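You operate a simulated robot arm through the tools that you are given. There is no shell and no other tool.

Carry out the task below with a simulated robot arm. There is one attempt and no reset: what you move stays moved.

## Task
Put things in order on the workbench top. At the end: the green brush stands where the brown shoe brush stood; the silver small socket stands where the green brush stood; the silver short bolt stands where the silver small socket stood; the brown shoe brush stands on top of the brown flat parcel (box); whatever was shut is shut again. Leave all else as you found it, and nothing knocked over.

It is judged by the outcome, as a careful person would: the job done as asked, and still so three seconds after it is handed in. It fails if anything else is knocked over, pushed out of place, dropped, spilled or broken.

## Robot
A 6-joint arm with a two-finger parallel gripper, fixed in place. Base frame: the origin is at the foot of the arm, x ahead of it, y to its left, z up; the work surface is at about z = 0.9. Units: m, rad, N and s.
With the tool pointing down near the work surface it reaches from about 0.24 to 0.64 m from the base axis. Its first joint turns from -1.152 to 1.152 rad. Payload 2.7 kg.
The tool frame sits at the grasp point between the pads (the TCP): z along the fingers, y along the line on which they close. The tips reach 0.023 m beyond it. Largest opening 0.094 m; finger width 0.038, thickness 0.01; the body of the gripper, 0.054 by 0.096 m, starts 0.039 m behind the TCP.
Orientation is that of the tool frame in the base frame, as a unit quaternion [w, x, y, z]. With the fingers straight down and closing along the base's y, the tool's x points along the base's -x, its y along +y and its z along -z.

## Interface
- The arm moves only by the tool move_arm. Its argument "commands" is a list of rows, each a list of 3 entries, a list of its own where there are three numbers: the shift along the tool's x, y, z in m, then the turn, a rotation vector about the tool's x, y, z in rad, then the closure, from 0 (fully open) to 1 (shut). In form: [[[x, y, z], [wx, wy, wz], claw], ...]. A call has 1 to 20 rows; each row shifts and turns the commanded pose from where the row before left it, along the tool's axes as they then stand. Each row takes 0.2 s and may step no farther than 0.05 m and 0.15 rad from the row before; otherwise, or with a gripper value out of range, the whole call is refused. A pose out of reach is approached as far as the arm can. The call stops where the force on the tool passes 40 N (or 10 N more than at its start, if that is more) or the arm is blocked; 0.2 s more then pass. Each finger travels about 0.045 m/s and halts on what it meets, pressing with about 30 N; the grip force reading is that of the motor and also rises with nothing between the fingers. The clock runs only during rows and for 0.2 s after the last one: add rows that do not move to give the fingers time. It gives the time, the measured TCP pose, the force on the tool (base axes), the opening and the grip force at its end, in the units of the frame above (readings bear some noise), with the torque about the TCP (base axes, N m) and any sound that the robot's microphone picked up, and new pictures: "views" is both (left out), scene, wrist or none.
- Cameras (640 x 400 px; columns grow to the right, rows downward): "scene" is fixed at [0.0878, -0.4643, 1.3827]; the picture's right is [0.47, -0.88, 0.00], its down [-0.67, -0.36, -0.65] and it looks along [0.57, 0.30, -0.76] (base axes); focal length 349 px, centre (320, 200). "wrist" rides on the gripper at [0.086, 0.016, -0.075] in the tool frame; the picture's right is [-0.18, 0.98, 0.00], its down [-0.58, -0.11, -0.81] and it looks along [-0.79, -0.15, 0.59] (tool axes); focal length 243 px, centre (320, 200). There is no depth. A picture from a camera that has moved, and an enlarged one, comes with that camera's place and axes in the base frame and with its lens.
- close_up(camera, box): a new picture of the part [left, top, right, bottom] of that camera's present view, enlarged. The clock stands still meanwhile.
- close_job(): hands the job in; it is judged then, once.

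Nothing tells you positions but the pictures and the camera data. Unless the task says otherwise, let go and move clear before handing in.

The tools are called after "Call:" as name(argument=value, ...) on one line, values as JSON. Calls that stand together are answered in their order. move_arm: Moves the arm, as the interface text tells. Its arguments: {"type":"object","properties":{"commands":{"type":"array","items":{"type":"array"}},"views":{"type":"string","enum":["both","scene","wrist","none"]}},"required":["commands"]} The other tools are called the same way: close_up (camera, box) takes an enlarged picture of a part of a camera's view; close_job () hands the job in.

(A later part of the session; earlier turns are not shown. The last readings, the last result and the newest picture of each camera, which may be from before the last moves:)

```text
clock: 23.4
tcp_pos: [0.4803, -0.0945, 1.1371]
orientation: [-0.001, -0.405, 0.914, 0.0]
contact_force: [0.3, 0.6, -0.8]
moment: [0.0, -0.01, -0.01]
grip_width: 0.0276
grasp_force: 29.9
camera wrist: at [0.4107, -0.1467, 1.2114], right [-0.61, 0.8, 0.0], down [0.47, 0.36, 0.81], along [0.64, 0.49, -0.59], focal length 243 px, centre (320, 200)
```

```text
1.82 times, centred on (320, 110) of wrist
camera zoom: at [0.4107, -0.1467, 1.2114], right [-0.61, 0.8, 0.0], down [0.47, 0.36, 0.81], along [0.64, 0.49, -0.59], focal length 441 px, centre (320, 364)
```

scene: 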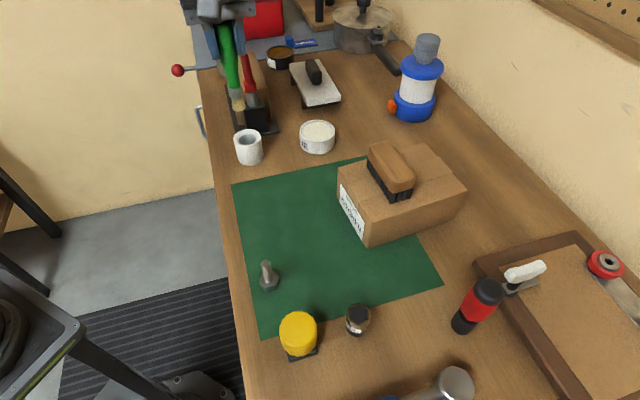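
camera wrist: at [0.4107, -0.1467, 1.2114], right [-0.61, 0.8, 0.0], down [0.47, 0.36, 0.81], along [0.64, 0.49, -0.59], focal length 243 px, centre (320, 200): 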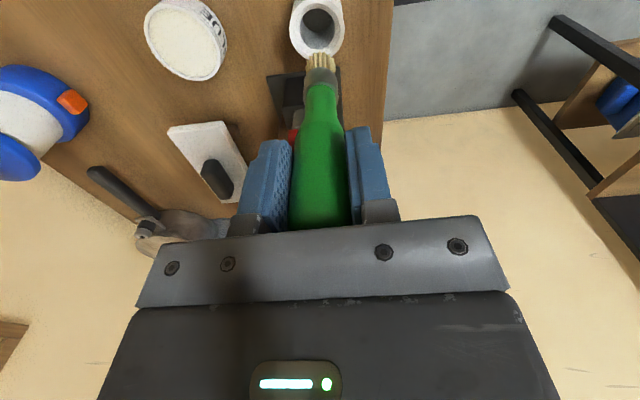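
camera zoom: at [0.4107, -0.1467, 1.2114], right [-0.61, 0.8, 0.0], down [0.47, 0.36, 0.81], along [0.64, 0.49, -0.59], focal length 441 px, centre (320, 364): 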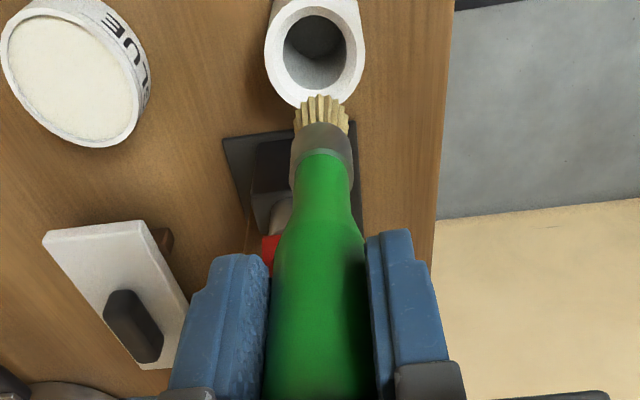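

The brush has a flat bristle end. I'll carry it to the brown brush's old spot at (0.390,-0.213) and go down to just above contact.

Call:
move_arm(commands=[[[0.0371, -0.00315, 0], [0, 0, 0], 1], [[0.0371, -0.00315, 0], [0, 0, 0], 1], [[0.0371, -0.00315, 0], [0, 0, 0], 1], [[0.0371, -0.00315, 0], [0, 0, 0], 1], [[0, 0, 0], [0, 0, 0], 1], [[0, 0, 0.04], [0, 0, 0], 1], [[0, 0, 0.04], [0, 0, 0], 1], [[0, 0, 0.02], [0, 0, 0], 1], [[0, 0, 0.01], [0, 0, 0], 1], [[0, 0, 0], [0, 0, 0], 1]])

Call:
close_up(camera="scene", box=[210, 110, 350, 240])

Call:
close_up(camera="wrist", box=[220, 0, 420, 220])

```text
clock: 25.6
tcp_pos: [0.3917, -0.2149, 1.0236]
orientation: [0.0, -0.405, 0.914, -0.001]
contact_force: [0.5, 0.7, -0.4]
moment: [-0.02, -0.03, -0.01]
grip_width: 0.0274
grasp_force: 30.2
camera wrist: at [0.321, -0.2656, 1.0988], right [-0.61, 0.8, 0.0], down [0.47, 0.36, 0.81], along [0.64, 0.49, -0.59], focal length 243 px, centre (320, 200)
```

scene: 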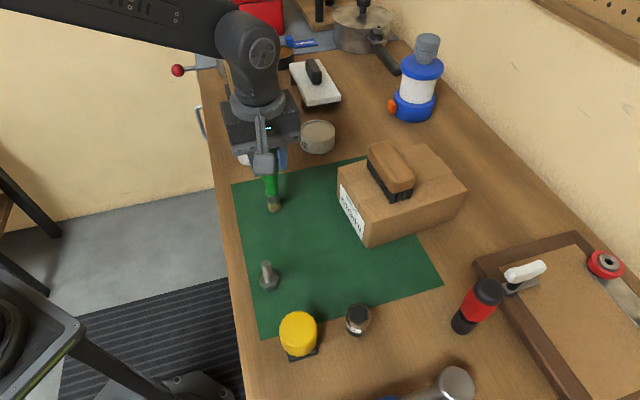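
wrist: 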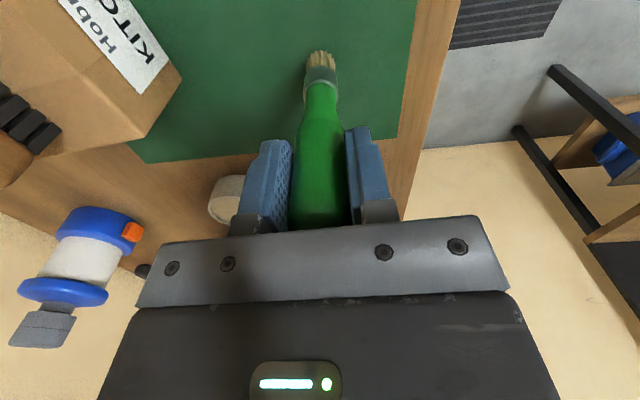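

```text
3.08 times, centred on (280, 175) of scene
camera zoom: at [0.0878, -0.4643, 1.3827], right [0.47, -0.88, 0.0], down [-0.67, -0.36, -0.65], along [0.57, 0.3, -0.76], focal length 1075 px, centre (443, 277)
```

zoom: 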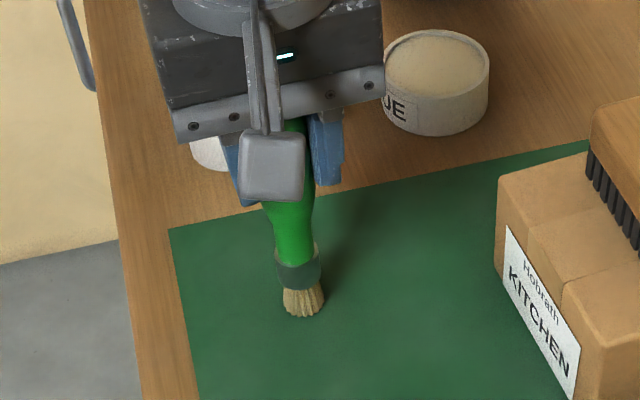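

```text
1.82 times, centred on (320, 110) of wrist
camera zoom: at [0.321, -0.2656, 1.0988], right [-0.61, 0.8, 0.0], down [0.47, 0.36, 0.81], along [0.64, 0.49, -0.59], focal length 441 px, centre (320, 364)
```

zoom: 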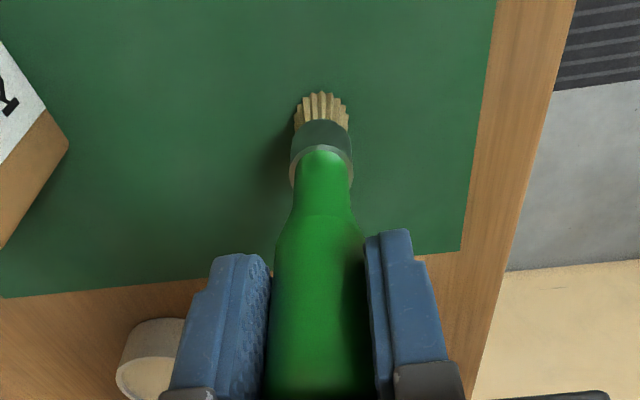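

Call:
move_arm(commands=[[[0, 0, 0.002], [0, 0, 0], 1], [[0, 0, 0.002], [0, 0, 0], 1]], views="none")

Call:
move_arm(commands=[[[0, 0, 0.002], [0, 0, 0], 1], [[0, 0, 0], [0, 0, 0], 1]], views="none")

```text
clock: 26.2
tcp_pos: [0.3906, -0.2129, 1.0219]
orientation: [0.001, -0.406, 0.914, -0.003]
contact_force: [-2.6, 0.6, 21.0]
moment: [0.41, 0.4, 0.12]
grip_width: 0.0269
grasp_force: 29.9
```

```text
clock: 26.8
tcp_pos: [0.3917, -0.2119, 1.0192]
orientation: [0.001, -0.407, 0.913, -0.002]
contact_force: [2.0, -1.0, 20.6]
moment: [-0.08, -0.26, -0.02]
grip_width: 0.0263
grasp_force: 30.1
```

There is contact at about 20 N. I'll back off a little to relieve the load, look, and then open slowly.

Call:
move_arm(commands=[[[0, 0, -0.001], [0, 0, 0], 1], [[0, 0, -0.001], [0, 0, 0], 1], [[0, 0, 0], [0, 0, 0], 1]])

Call:
close_up(camera="scene", box=[210, 110, 350, 240])

Call:
close_up(camera="wrist", box=[220, 0, 420, 220])

```text
clock: 27.6
tcp_pos: [0.3898, -0.2121, 1.0193]
orientation: [-0.002, -0.405, 0.914, 0.001]
contact_force: [0.2, -0.1, 2.7]
moment: [0.02, -0.16, -0.02]
grip_width: 0.0263
grasp_force: 29.6
camera wrist: at [0.3198, -0.2643, 1.0943], right [-0.6, 0.8, 0.0], down [0.47, 0.36, 0.81], along [0.64, 0.49, -0.59], focal length 243 px, centre (320, 200)
```

scene: 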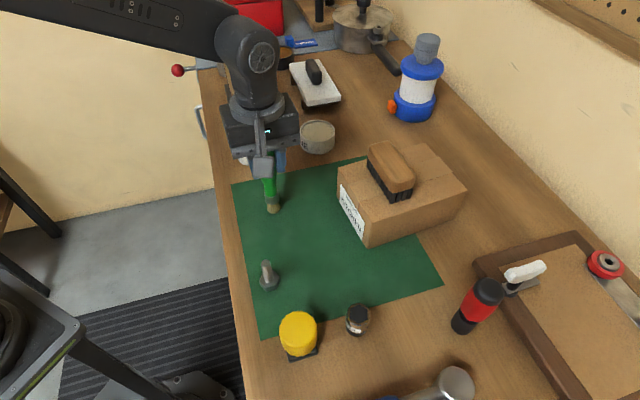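
wrist: 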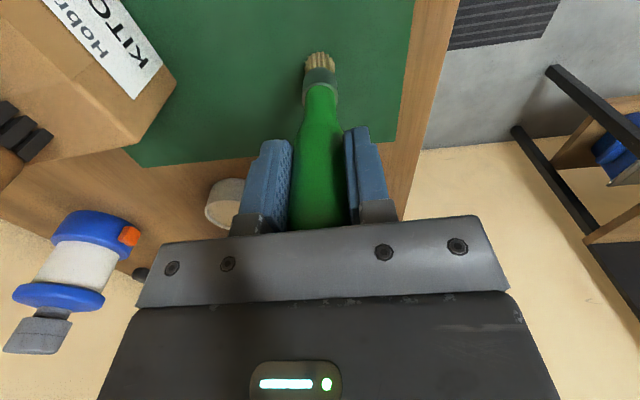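

```text
3.08 times, centred on (280, 175) of scene
camera zoom: at [0.0878, -0.4642, 1.3828], right [0.47, -0.88, 0.0], down [-0.67, -0.36, -0.65], along [0.57, 0.3, -0.76], focal length 1075 px, centre (443, 277)
```

zoom: 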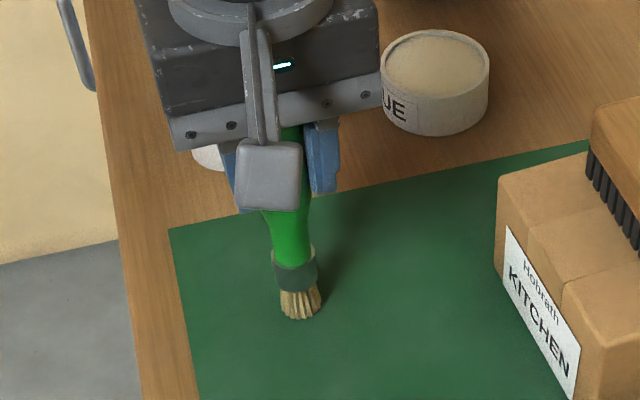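

```text
1.82 times, centred on (320, 110) of wrist
camera zoom: at [0.3198, -0.2643, 1.0943], right [-0.6, 0.8, 0.0], down [0.47, 0.36, 0.81], along [0.64, 0.49, -0.59], focal length 441 px, centre (320, 364)
```

zoom: 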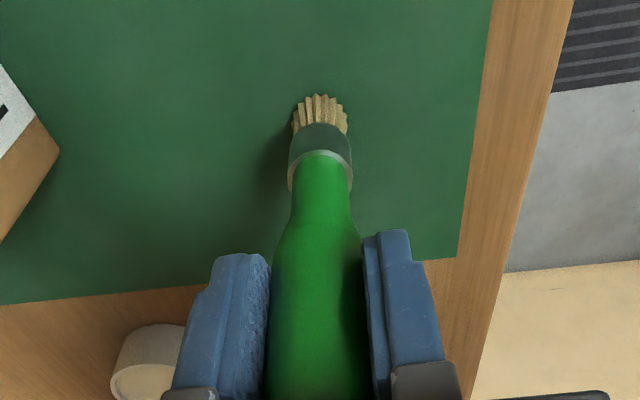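

The brush looks vertical. I'll open by only a few millimetres first and check that it stays up.

Call:
move_arm(commands=[[[0, 0, 0], [0, 0, 0], 0.7], [[0, 0, 0], [0, 0, 0], 0.66], [[0, 0, 0], [0, 0, 0], 0.64], [[0, 0, 0], [0, 0, 0], 0.64], [[0, 0, 0], [0, 0, 0], 0.64]])

Call:
close_up(camera="scene", box=[210, 110, 350, 240])

Call:
close_up(camera="wrist", box=[220, 0, 420, 240])

```text
clock: 28.8
tcp_pos: [0.3905, -0.2125, 1.0199]
orientation: [0.0, -0.405, 0.914, 0.0]
contact_force: [-0.2, -0.5, 0.5]
moment: [0.0, -0.04, 0.02]
grip_width: 0.0337
grasp_force: 0.0
camera wrist: at [0.3203, -0.2646, 1.0955], right [-0.61, 0.8, 0.0], down [0.47, 0.36, 0.81], along [0.64, 0.49, -0.59], focal length 243 px, centre (320, 200)
```

scene: 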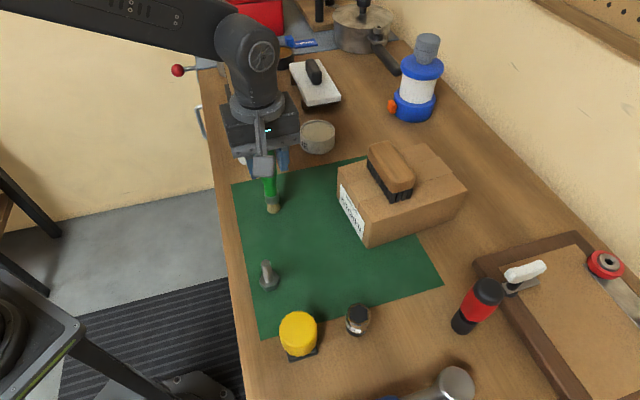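
wrist: 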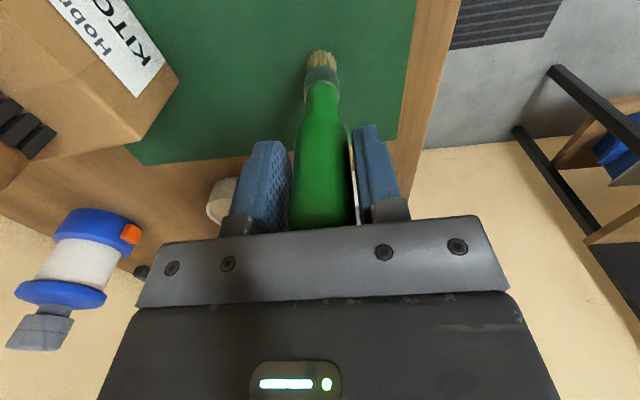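

```text
3.08 times, centred on (280, 175) of scene
camera zoom: at [0.0878, -0.4643, 1.3827], right [0.47, -0.88, 0.0], down [-0.67, -0.36, -0.65], along [0.57, 0.3, -0.76], focal length 1075 px, centre (443, 277)
```

zoom: 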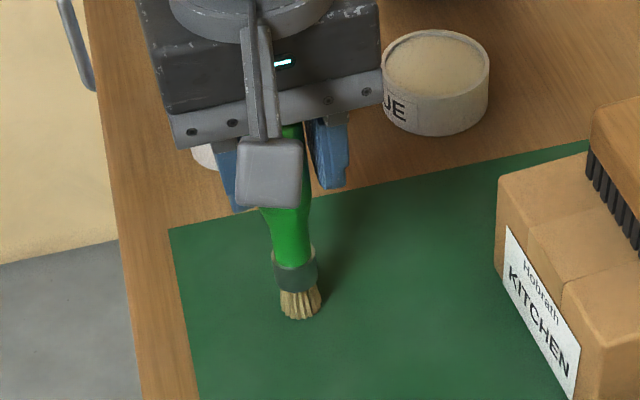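

```text
1.67 times, centred on (320, 120) of wrist
camera zoom: at [0.3203, -0.2646, 1.0955], right [-0.61, 0.8, 0.0], down [0.47, 0.36, 0.81], along [0.64, 0.49, -0.59], focal length 404 px, centre (320, 333)
```

zoom: 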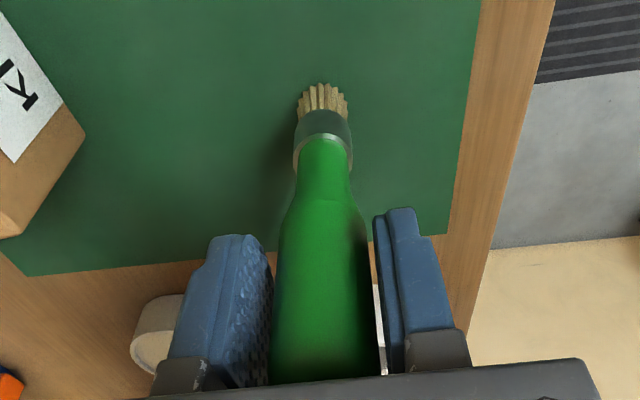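

Call:
move_arm(commands=[[[0, 0, 0], [0, 0, 0], 0.6], [[0, 0, 0], [0, 0, 0], 0.57], [[0, 0, 0], [0, 0, 0], 0.57], [[0, 0, 0], [0, 0, 0], 0.57]], views="none")

Call:
close_up(camera="wrist", box=[220, 0, 420, 240])

Call:
close_up(camera="scene", box=[210, 110, 350, 240])

```text
clock: 29.8
tcp_pos: [0.3909, -0.2122, 1.0206]
orientation: [0.0, -0.405, 0.914, -0.001]
contact_force: [-0.3, 0.3, 0.1]
moment: [0.01, 0.01, 0.0]
grip_width: 0.0404
grasp_force: 0.2
```

```text
1.67 times, centred on (320, 120) of wrist
camera zoom: at [0.3203, -0.2646, 1.0954], right [-0.61, 0.8, 0.0], down [0.47, 0.36, 0.81], along [0.64, 0.49, -0.59], focal length 404 px, centre (320, 333)
```

zoom: 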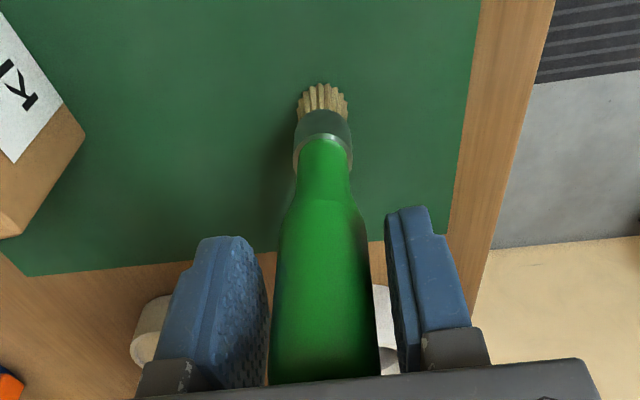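

```text
3.08 times, centred on (280, 175) of scene
camera zoom: at [0.0878, -0.4643, 1.3827], right [0.47, -0.88, 0.0], down [-0.67, -0.36, -0.65], along [0.57, 0.3, -0.76], focal length 1075 px, centre (443, 277)
```

zoom: 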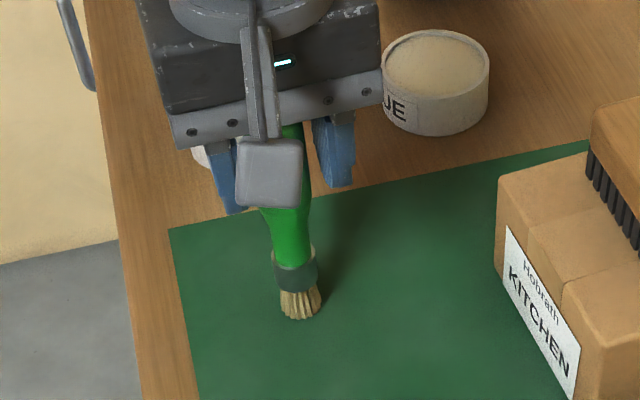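

The brush stands on its own. I'll open more and go straight up.

Call:
move_arm(commands=[[[0, 0, 0], [0, 0, 0], 0.4], [[0, 0, 0], [0, 0, 0], 0.3], [[0, 0, 0], [0, 0, 0], 0.3], [[0, 0, -0.02], [0, 0, 0], 0.3], [[0, 0, -0.03], [0, 0, 0], 0.3], [[0, 0, -0.04], [0, 0, 0], 0.3], [[0, 0, -0.04], [0, 0, 0], 0.3], [[0, 0, 0], [0, 0, 0], 0.3]])

Call:
close_up(camera="scene", box=[210, 110, 350, 240])

```text
clock: 31.6
tcp_pos: [0.3913, -0.2121, 1.1507]
orientation: [0.0, -0.405, 0.914, 0.0]
contact_force: [0.1, 0.4, -0.5]
moment: [0.01, -0.01, 0.03]
grip_width: 0.0659
grasp_force: 0.1
camera wrist: at [0.3201, -0.2643, 1.2262], right [-0.61, 0.8, 0.0], down [0.47, 0.36, 0.81], along [0.64, 0.49, -0.59], focal length 243 px, centre (320, 200)
```

scene: 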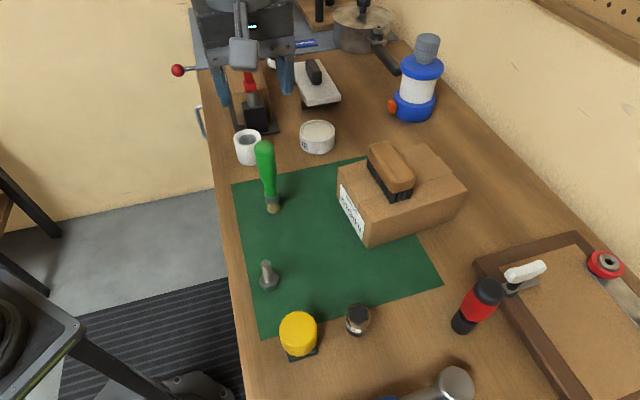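
wrist: 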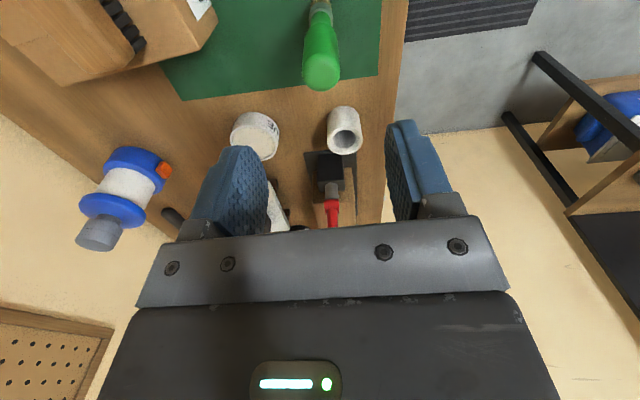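

```text
3.08 times, centred on (280, 175) of scene
camera zoom: at [0.0878, -0.4643, 1.3827], right [0.47, -0.88, 0.0], down [-0.67, -0.36, -0.65], along [0.57, 0.3, -0.76], focal length 1075 px, centre (443, 277)
```

zoom: 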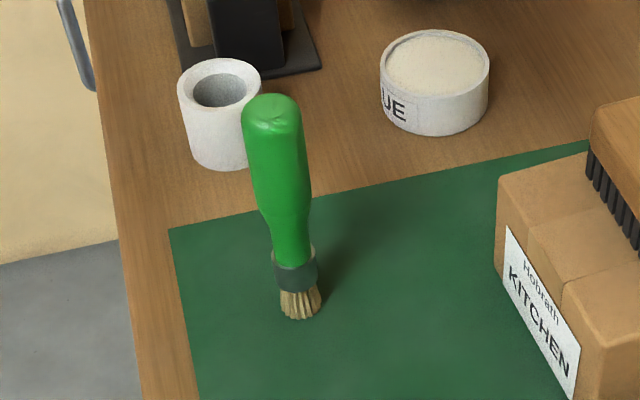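

The green brush stands freely on the brown brush's old spot. Before fetching the socket I'll look closely at the empty pot to get its centre, hole size and depth.

Call:
move_arm(commands=[[[-0.0367, 0.0027, 0], [0, 0, 0], 0.3], [[-0.0367, 0.0027, 0], [0, 0, 0], 0.3], [[-0.0367, 0.0027, 0], [0, 0, 0], 0.3], [[-0.0367, 0.0027, 0], [0, 0, 0], 0.3], [[0, 0, 0.04], [0, 0, 0], 0.3], [[0, 0, 0.04], [0, 0, 0], 0.3], [[0, 0, 0], [0, 0, 0], 0.3]])

Call:
close_up(camera="wrist", box=[260, 20, 380, 160])

Call:
close_up(camera="scene", box=[220, 110, 290, 180])

Call:
close_up(camera="scene", box=[320, 280, 400, 350])

```text
clock: 33.2
tcp_pos: [0.4805, -0.0955, 1.0695]
orientation: [0.0, -0.405, 0.914, -0.001]
contact_force: [-0.1, 0.3, -0.2]
moment: [0.0, -0.01, -0.02]
grip_width: 0.0656
grasp_force: 0.1
camera wrist: at [0.409, -0.1475, 1.1444], right [-0.6, 0.8, 0.0], down [0.47, 0.36, 0.81], along [0.64, 0.49, -0.59], focal length 243 px, centre (320, 200)
```

scene: 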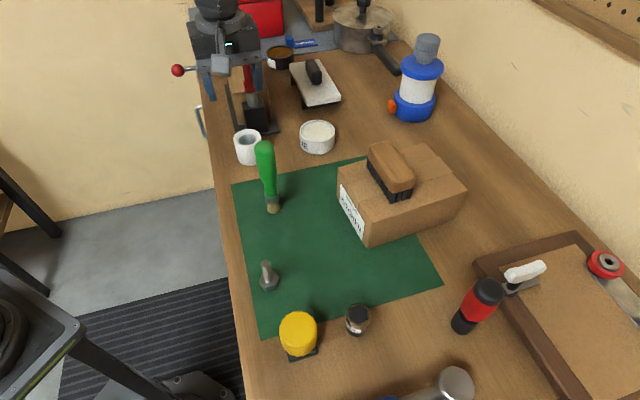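
wrist: 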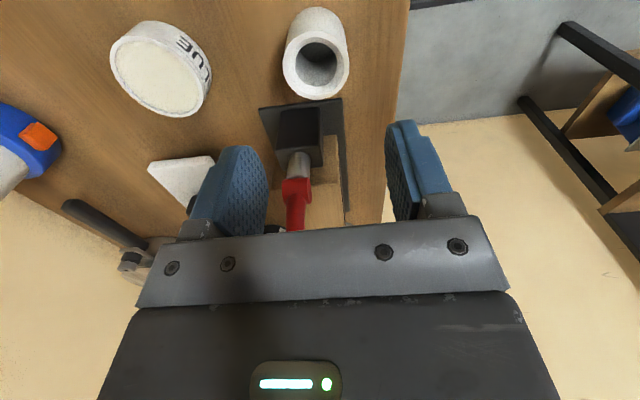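

```text
2.86 times, centred on (320, 90) of wrist
camera zoom: at [0.409, -0.1475, 1.1444], right [-0.6, 0.8, 0.0], down [0.47, 0.36, 0.81], along [0.64, 0.49, -0.59], focal length 693 px, centre (320, 514)
```

zoom: 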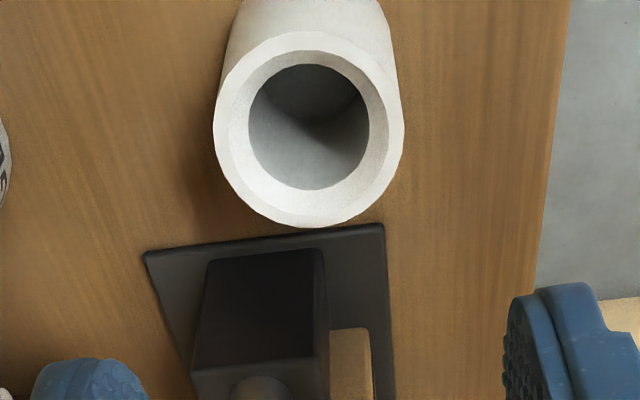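

```text
5.71 times, centred on (255, 145) of scene
camera zoom: at [0.0878, -0.4643, 1.3827], right [0.47, -0.88, 0.0], down [-0.67, -0.36, -0.65], along [0.57, 0.3, -0.76], focal length 1997 px, centre (691, 514)
```

zoom: 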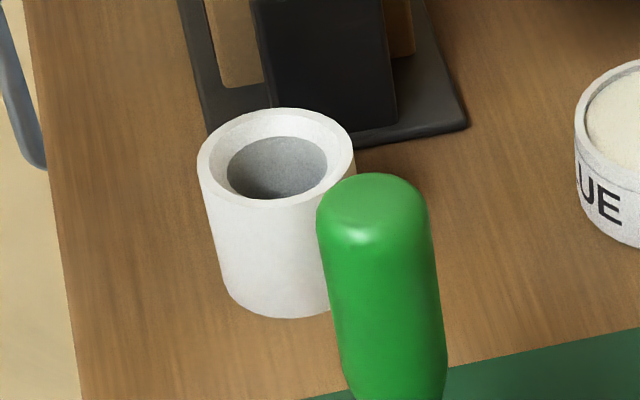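

```text
5.71 times, centred on (360, 315) of scene
camera zoom: at [0.0878, -0.4643, 1.3827], right [0.47, -0.88, 0.0], down [-0.67, -0.36, -0.65], along [0.57, 0.3, -0.76], focal length 1997 px, centre (91, -457)
```

zoom: 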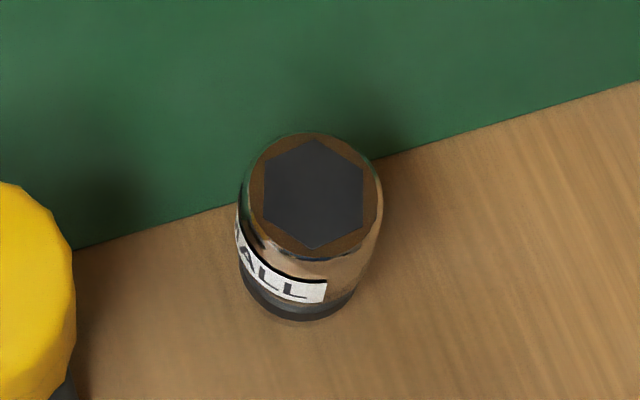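

The pot has a chamfered mouth narrowing from about 43 mm to about 33 mm. The socket is about 30.5 mm across and 42 mm tall, so it fits and belongs in the pot where the brush stood. I'll go high over to the socket at about (0.271,-0.4265).

Call:
move_arm(commands=[[[0, 0, -0.05], [0, 0, 0], 0.3], [[0, 0, -0.05], [0, 0, 0], 0.3], [[0.0429, -0.0074, 0], [0, 0, 0], 0.3], [[0.0429, -0.0074, 0], [0, 0, 0], 0.3], [[0.0429, -0.0074, 0], [0, 0, 0], 0.3], [[0.0429, -0.0074, 0], [0, 0, 0], 0.3], [[0.0429, -0.0074, 0], [0, 0, 0], 0.3], [[0.0429, -0.0074, 0], [0, 0, 0], 0.3], [[0.0429, -0.0074, 0], [0, 0, 0], 0.3], [[0.0429, -0.0074, 0], [0, 0, 0], 0.3], [[0.0429, -0.0074, 0], [0, 0, 0], 0.3], [[0, 0, 0], [0, 0, 0], 0.3]], views="none")

Call:
move_arm(commands=[[[0, 0, 0], [0, 0, 0.1428], 0.3], [[0, 0, 0], [0, 0, 0.1428], 0.3], [[0, 0, 0], [0, 0, 0.1428], 0.3], [[0, 0, 0], [0, 0, 0.1428], 0.3], [[0, 0, 0], [0, 0, 0.1428], 0.3], [[0, 0, 0], [0, 0, 0.1428], 0.3], [[0, 0, 0], [0, 0, 0.1428], 0.3], [[0, 0, 0], [0, 0, 0.1428], 0.3], [[0, 0, 0], [0, 0, 0.1428], 0.3], [[0, 0, 0], [0, 0, 0.1428], 0.3], [[0, 0, 0], [0, 0, 0.1428], 0.3], [[0, 0, 0.04], [0, 0, 0], 0.3], [[0, 0, 0.04], [0, 0, 0], 0.3], [[0, 0, 0], [0, 0, 0], 0.3]])

Call:
close_up(camera="wrist", box=[220, 20, 420, 180])

```text
clock: 35.8
tcp_pos: [0.2703, -0.4259, 1.1713]
orientation: [0.0, -0.406, 0.914, 0.0]
contact_force: [0.1, 0.2, 0.4]
moment: [0.03, -0.04, -0.03]
grip_width: 0.0659
grasp_force: 0.1
```

```text
clock: 38.8
tcp_pos: [0.2695, -0.4273, 1.0873]
orientation: [0.001, 0.36, 0.933, 0.0]
contact_force: [0.4, -0.1, 0.1]
moment: [0.01, 0.02, -0.03]
grip_width: 0.0657
grasp_force: 0.1
camera wrist: at [0.216, -0.3556, 1.163], right [0.8, 0.6, 0.0], down [0.36, -0.47, 0.81], along [0.49, -0.64, -0.59], focal length 243 px, centre (320, 200)
```

scene: 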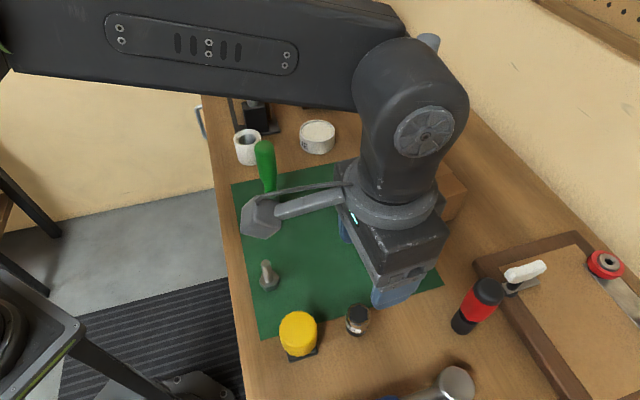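
wrist: 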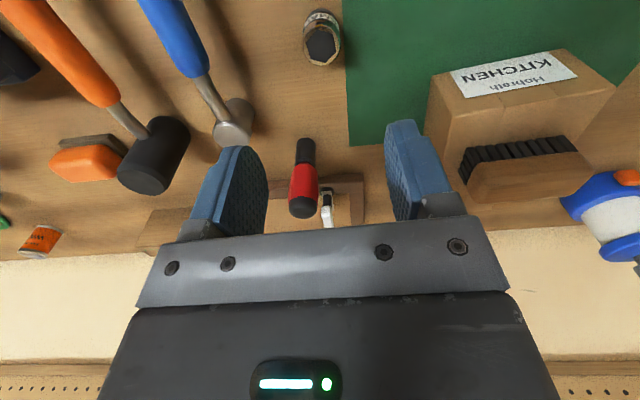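

```text
2.50 times, centred on (320, 100) of wrist
camera zoom: at [0.216, -0.3556, 1.163], right [0.8, 0.6, 0.0], down [0.36, -0.47, 0.81], along [0.49, -0.64, -0.59], focal length 606 px, centre (320, 450)
```

zoom: 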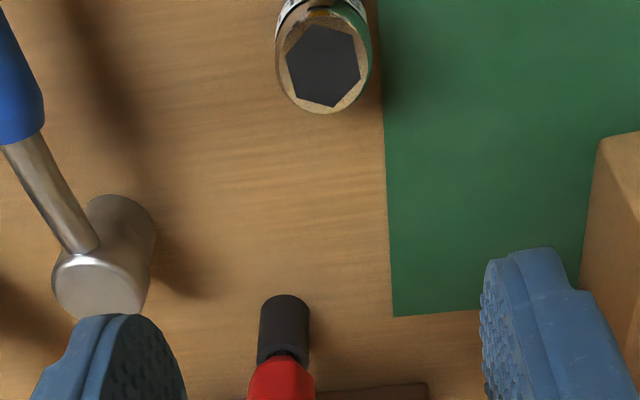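

Call:
move_arm(commands=[[[0, 0, 0.04], [0, 0, 0], 0.3], [[0, 0, 0.04], [0, 0, 0], 0.3], [[0, 0, 0], [0, 0, 0], 0.3]])

Call:
close_up(camera="scene", box=[220, 180, 460, 380])

```text
clock: 39.6
tcp_pos: [0.2702, -0.4268, 1.0105]
orientation: [0.0, 0.359, 0.933, 0.0]
contact_force: [-0.6, -0.4, -0.1]
moment: [-0.03, -0.01, -0.02]
grip_width: 0.0658
grasp_force: 0.0
camera wrist: at [0.2166, -0.3549, 1.0849], right [0.8, 0.61, 0.0], down [0.36, -0.47, 0.81], along [0.49, -0.64, -0.59], focal length 243 px, centre (320, 200)
```

scene: 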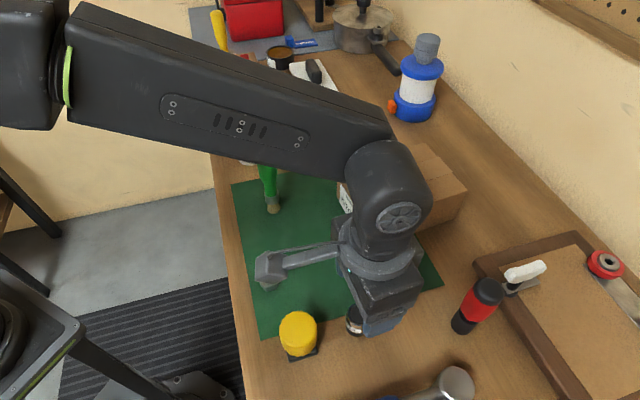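
wrist: 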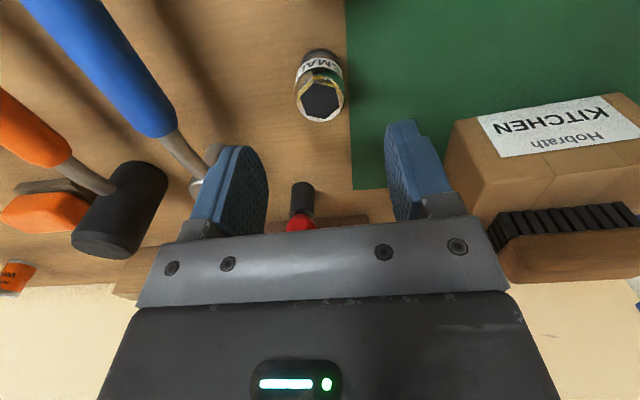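

```text
2.00 times, centred on (340, 280) of scene
camera zoom: at [0.0878, -0.4643, 1.3827], right [0.47, -0.88, 0.0], down [-0.67, -0.36, -0.65], along [0.57, 0.3, -0.76], focal length 699 px, centre (280, 40)
```

zoom: 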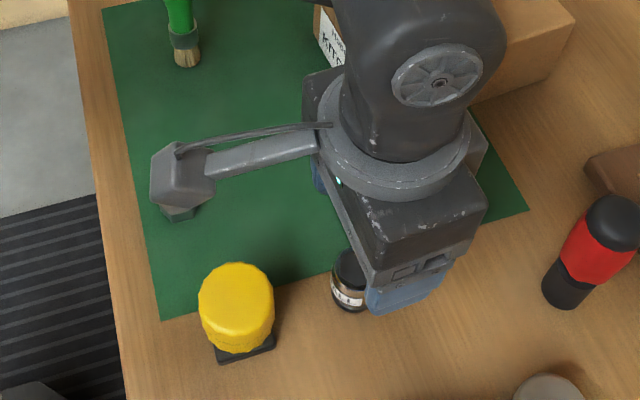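

Call:
move_arm(commands=[[[0, 0, 0.02], [0, 0, 0], 0.3], [[0, 0, 0.012], [0, 0, 0], 0.3], [[0, 0, 0], [0, 0, 0], 0.3]])

Call:
close_up(camera="scene", box=[220, 220, 400, 370])

Call:
close_up(camera="wrist", box=[220, 40, 420, 200])

```text
clock: 40.4
tcp_pos: [0.2715, -0.4267, 0.9768]
orientation: [0.001, 0.359, 0.933, 0.0]
contact_force: [0.1, -0.7, -0.8]
moment: [0.0, 0.01, 0.0]
grip_width: 0.0658
grasp_force: 0.0
camera wrist: at [0.2169, -0.3561, 1.0525], right [0.8, 0.61, 0.0], down [0.36, -0.47, 0.81], along [0.49, -0.64, -0.59], focal length 243 px, centre (320, 200)
```

scene: 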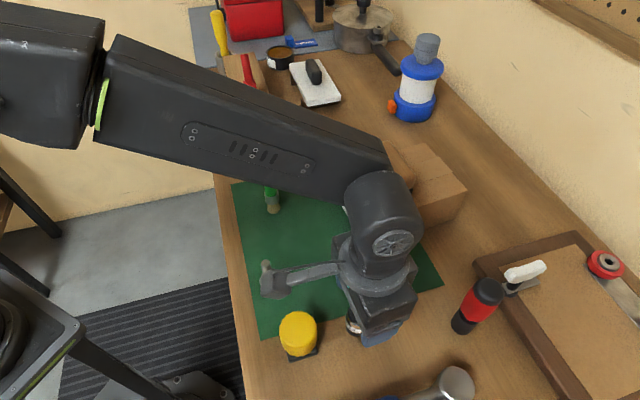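
wrist: 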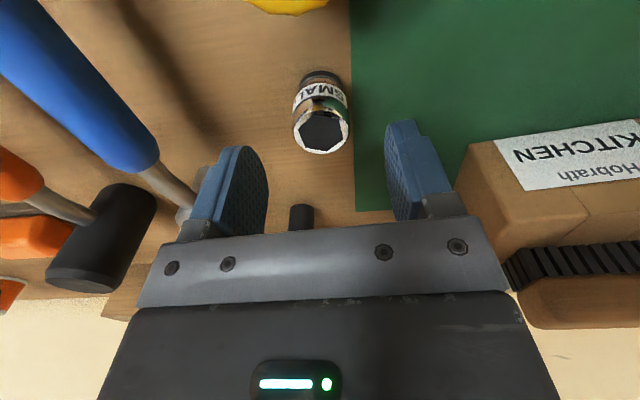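

```text
2.67 times, centred on (310, 295) of scene
camera zoom: at [0.0878, -0.4643, 1.3827], right [0.47, -0.88, 0.0], down [-0.67, -0.36, -0.65], along [0.57, 0.3, -0.76], focal length 932 px, centre (347, -53)
```

zoom: 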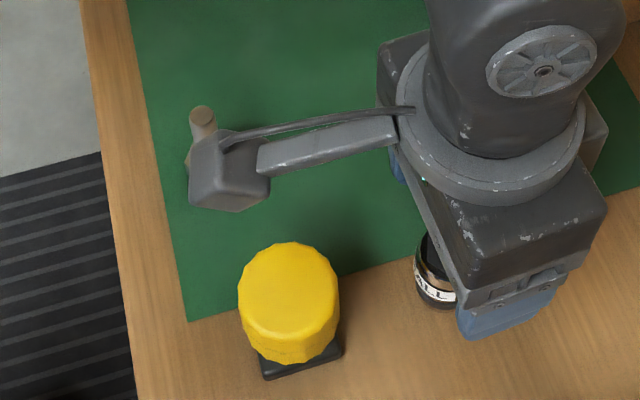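

```text
2.50 times, centred on (320, 120) of wrist
camera zoom: at [0.2169, -0.3561, 1.0525], right [0.8, 0.61, 0.0], down [0.36, -0.47, 0.81], along [0.49, -0.64, -0.59], focal length 606 px, centre (320, 400)
```

zoom: 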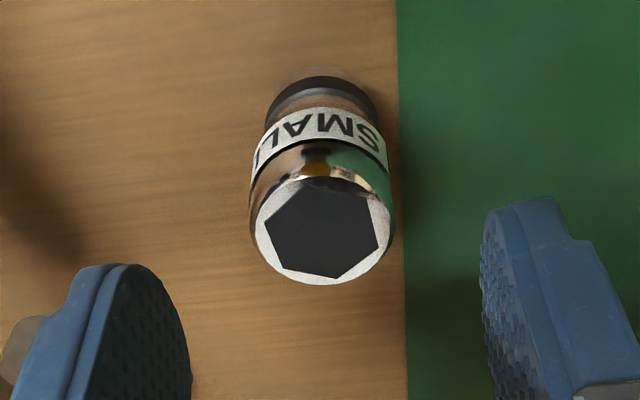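

The socket is well centred and there is clearance above the yellow knob. I'll lower so that only about the top 1 cm of the socket is between the finger tips, then close.

Call:
move_arm(commands=[[[0, 0, 0.012], [0, 0, 0], 0.3], [[0, 0, 0.009], [0, 0, 0], 0.3], [[0, 0, 0], [0, 0, 0], 0.45], [[0, 0, 0], [0, 0, 0], 0.55], [[0, 0, 0], [0, 0, 0], 0.65], [[0, 0, 0], [0, 0, 0], 0.8], [[0, 0, 0], [0, 0, 0], 1], [[0, 0, 0], [0, 0, 0], 1], [[0, 0, 0], [0, 0, 0], 1]])

Call:
close_up(camera="wrist", box=[220, 40, 420, 240])

```text
clock: 42.4
tcp_pos: [0.272, -0.4277, 0.9566]
orientation: [-0.001, 0.359, 0.933, 0.0]
contact_force: [-0.3, 0.0, 0.0]
moment: [0.02, 0.02, 0.03]
grip_width: 0.0304
grasp_force: 30.3
camera wrist: at [0.2173, -0.3571, 1.032], right [0.8, 0.61, 0.0], down [0.36, -0.47, 0.81], along [0.49, -0.64, -0.59], focal length 243 px, centre (320, 200)
```

scene: 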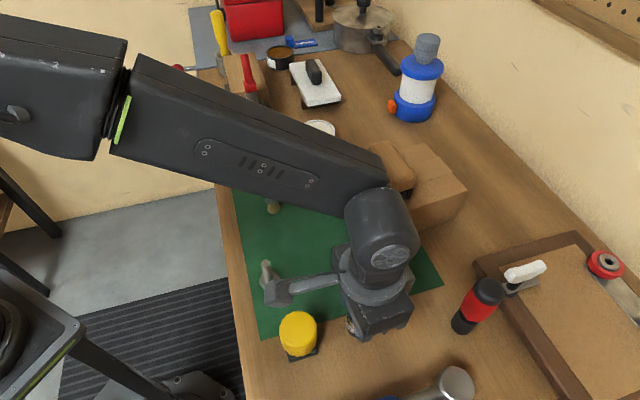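
wrist: 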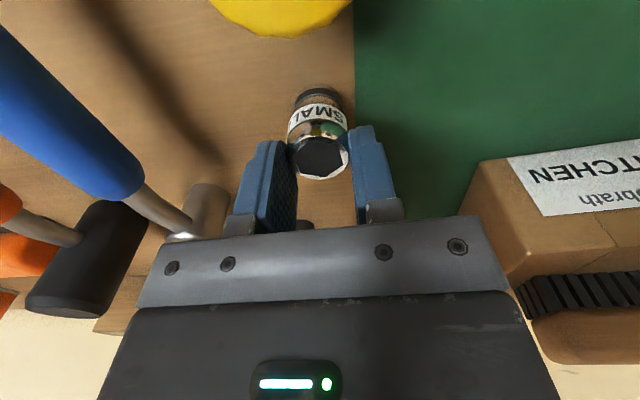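

```text
2.00 times, centred on (320, 140) of wrist
camera zoom: at [0.2173, -0.3571, 1.032], right [0.8, 0.61, 0.0], down [0.36, -0.47, 0.81], along [0.49, -0.64, -0.59], focal length 485 px, centre (320, 320)
```

zoom: 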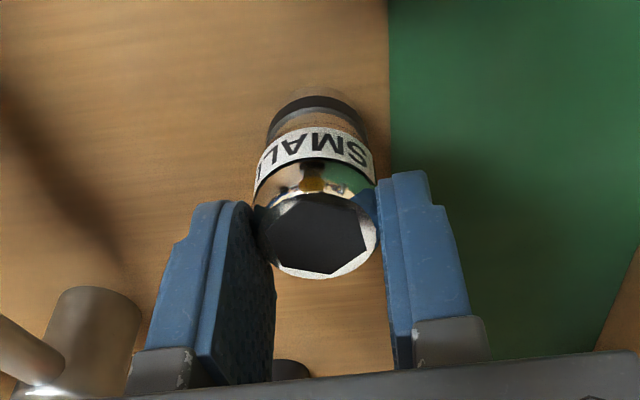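

Gripped at 30.4 mm. I'll lift high and carry it over to the pot, passing above the green brush with clearance.

Call:
move_arm(commands=[[[0, 0, -0.02], [0, 0, 0], 1], [[0, 0, -0.05], [0, 0, 0], 1], [[0, 0, -0.05], [0, 0, 0], 1], [[0, 0, -0.05], [0, 0, 0], 1], [[0, 0, -0.043], [0, 0, 0], 1], [[0.0073, 0.0428, 0], [0, 0, 0], 1], [[0.0073, 0.0428, 0], [0, 0, 0], 1], [[0.0073, 0.0428, 0], [0, 0, 0], 1], [[0.0073, 0.0428, 0], [0, 0, 0], 1], [[0.0073, 0.0428, 0], [0, 0, 0], 1], [[0.0073, 0.0428, 0], [0, 0, 0], 1], [[0.0073, 0.0428, 0], [0, 0, 0], 1], [[0.0073, 0.0428, 0], [0, 0, 0], 1], [[0.0073, 0.0428, 0], [0, 0, 0], 1], [[0, 0, 0], [0, 0, 0], 1], [[0, 0, 0.05], [0, 0, 0], 1], [[0, 0, 0.05], [0, 0, 0], 1], [[0, 0, 0], [0, 0, 0], 1]])

Call:
close_up(camera="wrist", box=[240, 20, 400, 220])

Call:
close_up(camera="scene", box=[190, 60, 330, 200])

```text
clock: 46.2
tcp_pos: [0.4793, -0.097, 1.07]
orientation: [0.001, 0.359, 0.933, -0.001]
contact_force: [-0.2, -0.1, -0.9]
moment: [0.02, -0.01, 0.01]
grip_width: 0.0308
grasp_force: 29.4
camera wrist: at [0.4265, -0.0254, 1.144], right [0.8, 0.61, 0.0], down [0.36, -0.47, 0.81], along [0.49, -0.64, -0.59], focal length 243 px, centre (320, 200)
```

scene: 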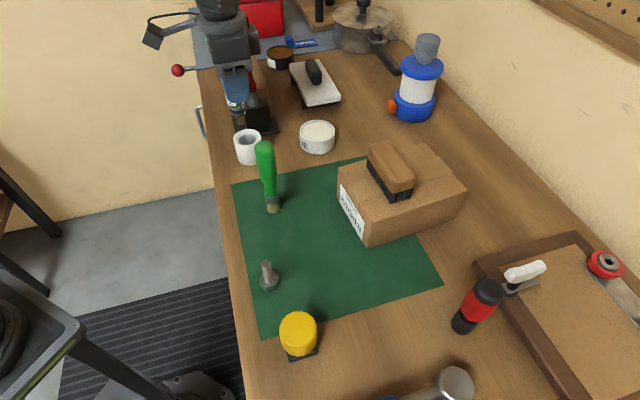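
wrist: 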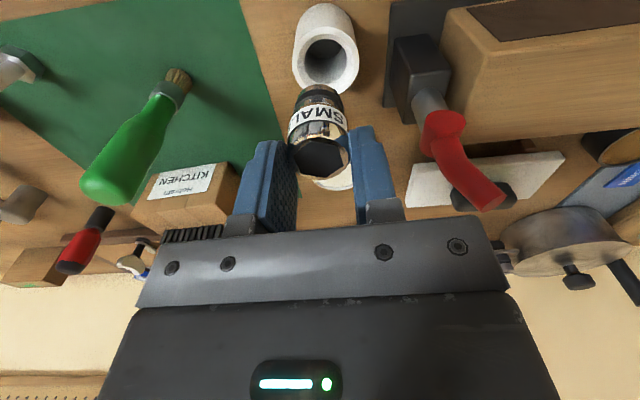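

```text
2.00 times, centred on (320, 120) of wrist
camera zoom: at [0.4265, -0.0254, 1.144], right [0.8, 0.61, 0.0], down [0.36, -0.47, 0.81], along [0.49, -0.64, -0.59], focal length 485 px, centre (320, 360)
```

zoom: 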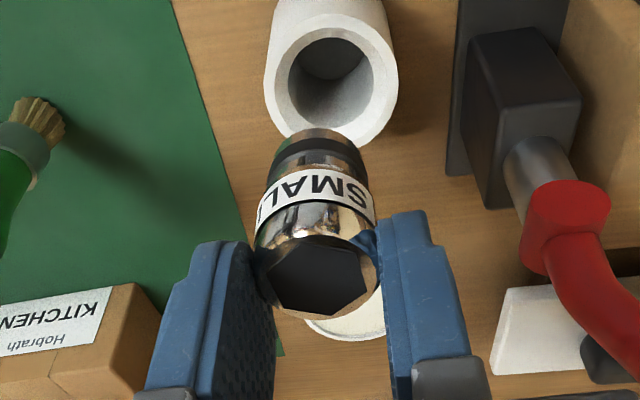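

```text
2.86 times, centred on (260, 130) of scene
camera zoom: at [0.0878, -0.4643, 1.3827], right [0.47, -0.88, 0.0], down [-0.67, -0.36, -0.65], along [0.57, 0.3, -0.76], focal length 998 px, centre (491, 400)
```

zoom: 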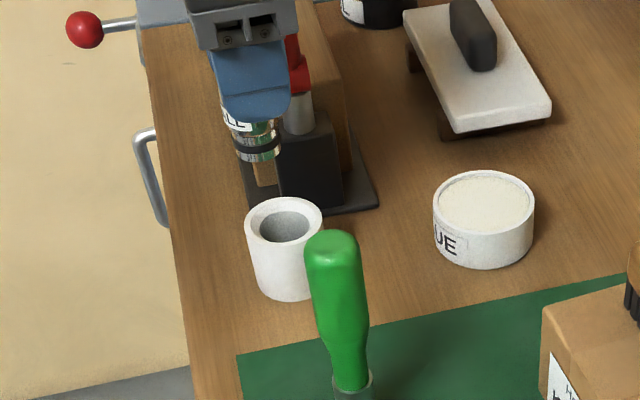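

Call:
close_up(camera="wrist", box=[270, 20, 375, 130])

Call:
close_up(camera="wrist", box=[260, 80, 380, 200])

```text
3.64 times, centred on (322, 75) of wrist
camera zoom: at [0.4265, -0.0254, 1.144], right [0.8, 0.61, 0.0], down [0.36, -0.47, 0.81], along [0.49, -0.64, -0.59], focal length 882 px, centre (311, 654)
```

zoom: 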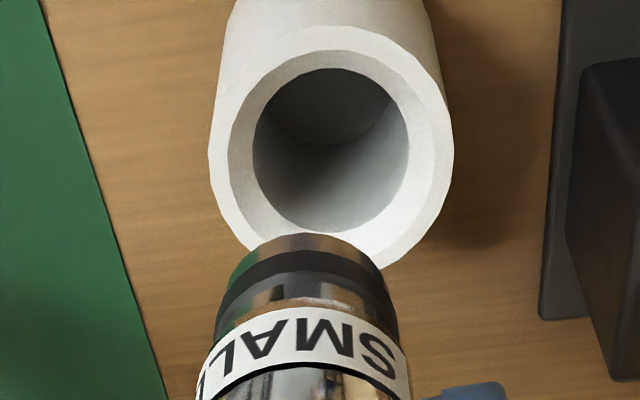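

```text
3.33 times, centred on (320, 140) of wrist
camera zoom: at [0.4265, -0.0254, 1.144], right [0.8, 0.61, 0.0], down [0.36, -0.47, 0.81], along [0.49, -0.64, -0.59], focal length 809 px, centre (320, 400)
```

zoom: 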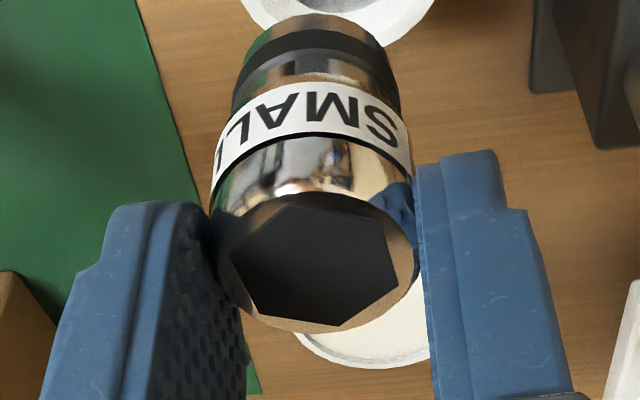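

The pot sits about 5 mm to the image right of the socket axis. I'll shift, go down until the socket's bottom is just above the rim, and check alignment again.

Call:
move_arm(commands=[[[-0.0009, 0.0047, 0], [0, 0, 0], 1], [[0, 0, 0.03], [0, 0, 0], 1], [[0, 0, 0.02], [0, 0, 0], 1], [[0, 0, 0], [0, 0, 0], 1], [[0, 0, 0], [0, 0, 0], 1]])

Call:
close_up(camera="wrist", box=[270, 40, 375, 150])

Call:
close_up(camera="scene", box=[210, 90, 290, 170])

```text
clock: 47.4
tcp_pos: [0.4845, -0.0939, 1.0207]
orientation: [0.0, 0.359, 0.933, 0.0]
contact_force: [0.7, -0.4, -1.8]
moment: [0.02, 0.0, -0.01]
grip_width: 0.0305
grasp_force: 29.4
camera wrist: at [0.4316, -0.0228, 1.0951], right [0.8, 0.61, 0.0], down [0.36, -0.47, 0.81], along [0.49, -0.64, -0.59], focal length 243 px, centre (320, 200)
```

scene: 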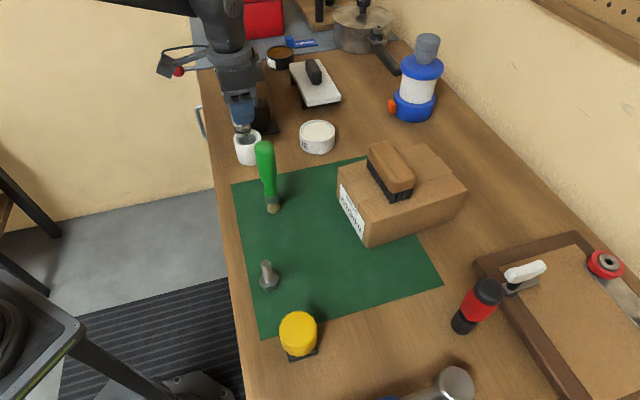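
wrist: 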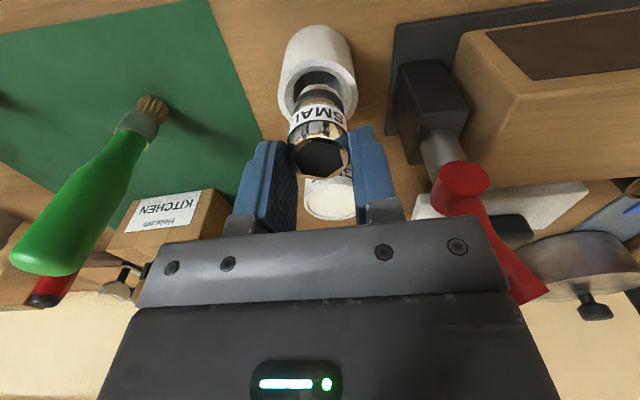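

```text
3.64 times, centred on (322, 95) of wrist
camera zoom: at [0.4316, -0.0228, 1.0951], right [0.8, 0.61, 0.0], down [0.36, -0.47, 0.81], along [0.49, -0.64, -0.59], focal length 882 px, centre (311, 582)
```

zoom: 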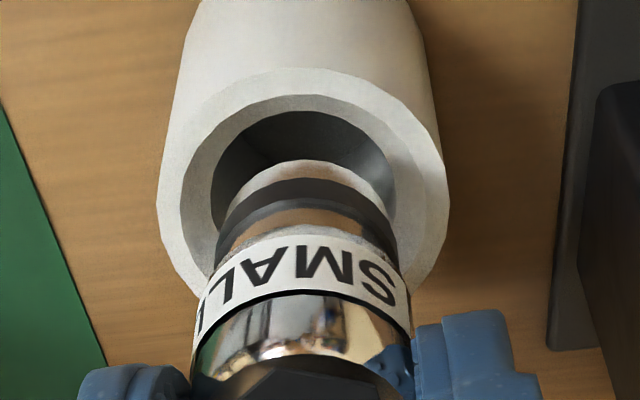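

```text
5.00 times, centred on (250, 130) of scene
camera zoom: at [0.0878, -0.4643, 1.3827], right [0.47, -0.88, 0.0], down [-0.67, -0.36, -0.65], along [0.57, 0.3, -0.76], focal length 1747 px, centre (670, 550)
```

zoom: 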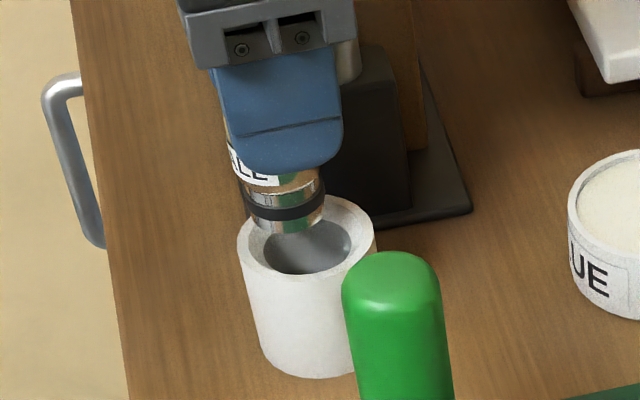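

Lateral alignment in the wrist view looks good. I'll zoom in on the scene view to check the other direction before inserting.

Call:
close_up(camera="scene", box=[225, 110, 275, 160])

Call:
close_up(camera="wrist", box=[280, 50, 360, 180])

```text
8.00 times, centred on (250, 135) of scene
camera zoom: at [0.0878, -0.4643, 1.3827], right [0.47, -0.88, 0.0], down [-0.67, -0.36, -0.65], along [0.57, 0.3, -0.76], focal length 2795 px, centre (880, 720)
```

zoom: 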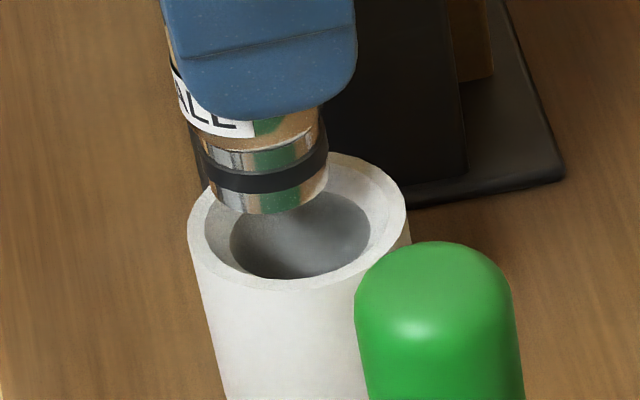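

```text
3.08 times, centred on (320, 115) of wrist
camera zoom: at [0.4316, -0.0228, 1.0951], right [0.8, 0.61, 0.0], down [0.36, -0.47, 0.81], along [0.49, -0.64, -0.59], focal length 746 px, centre (320, 462)
```

zoom: 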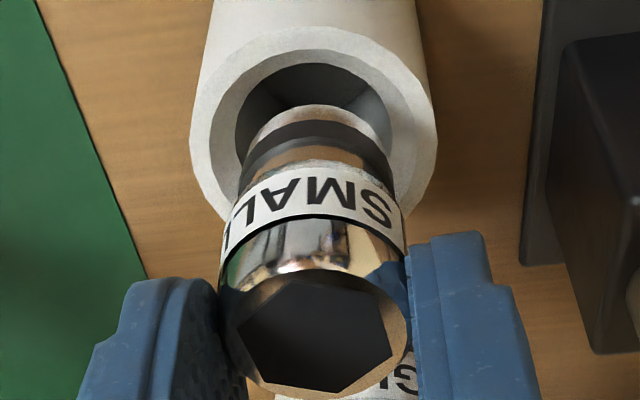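

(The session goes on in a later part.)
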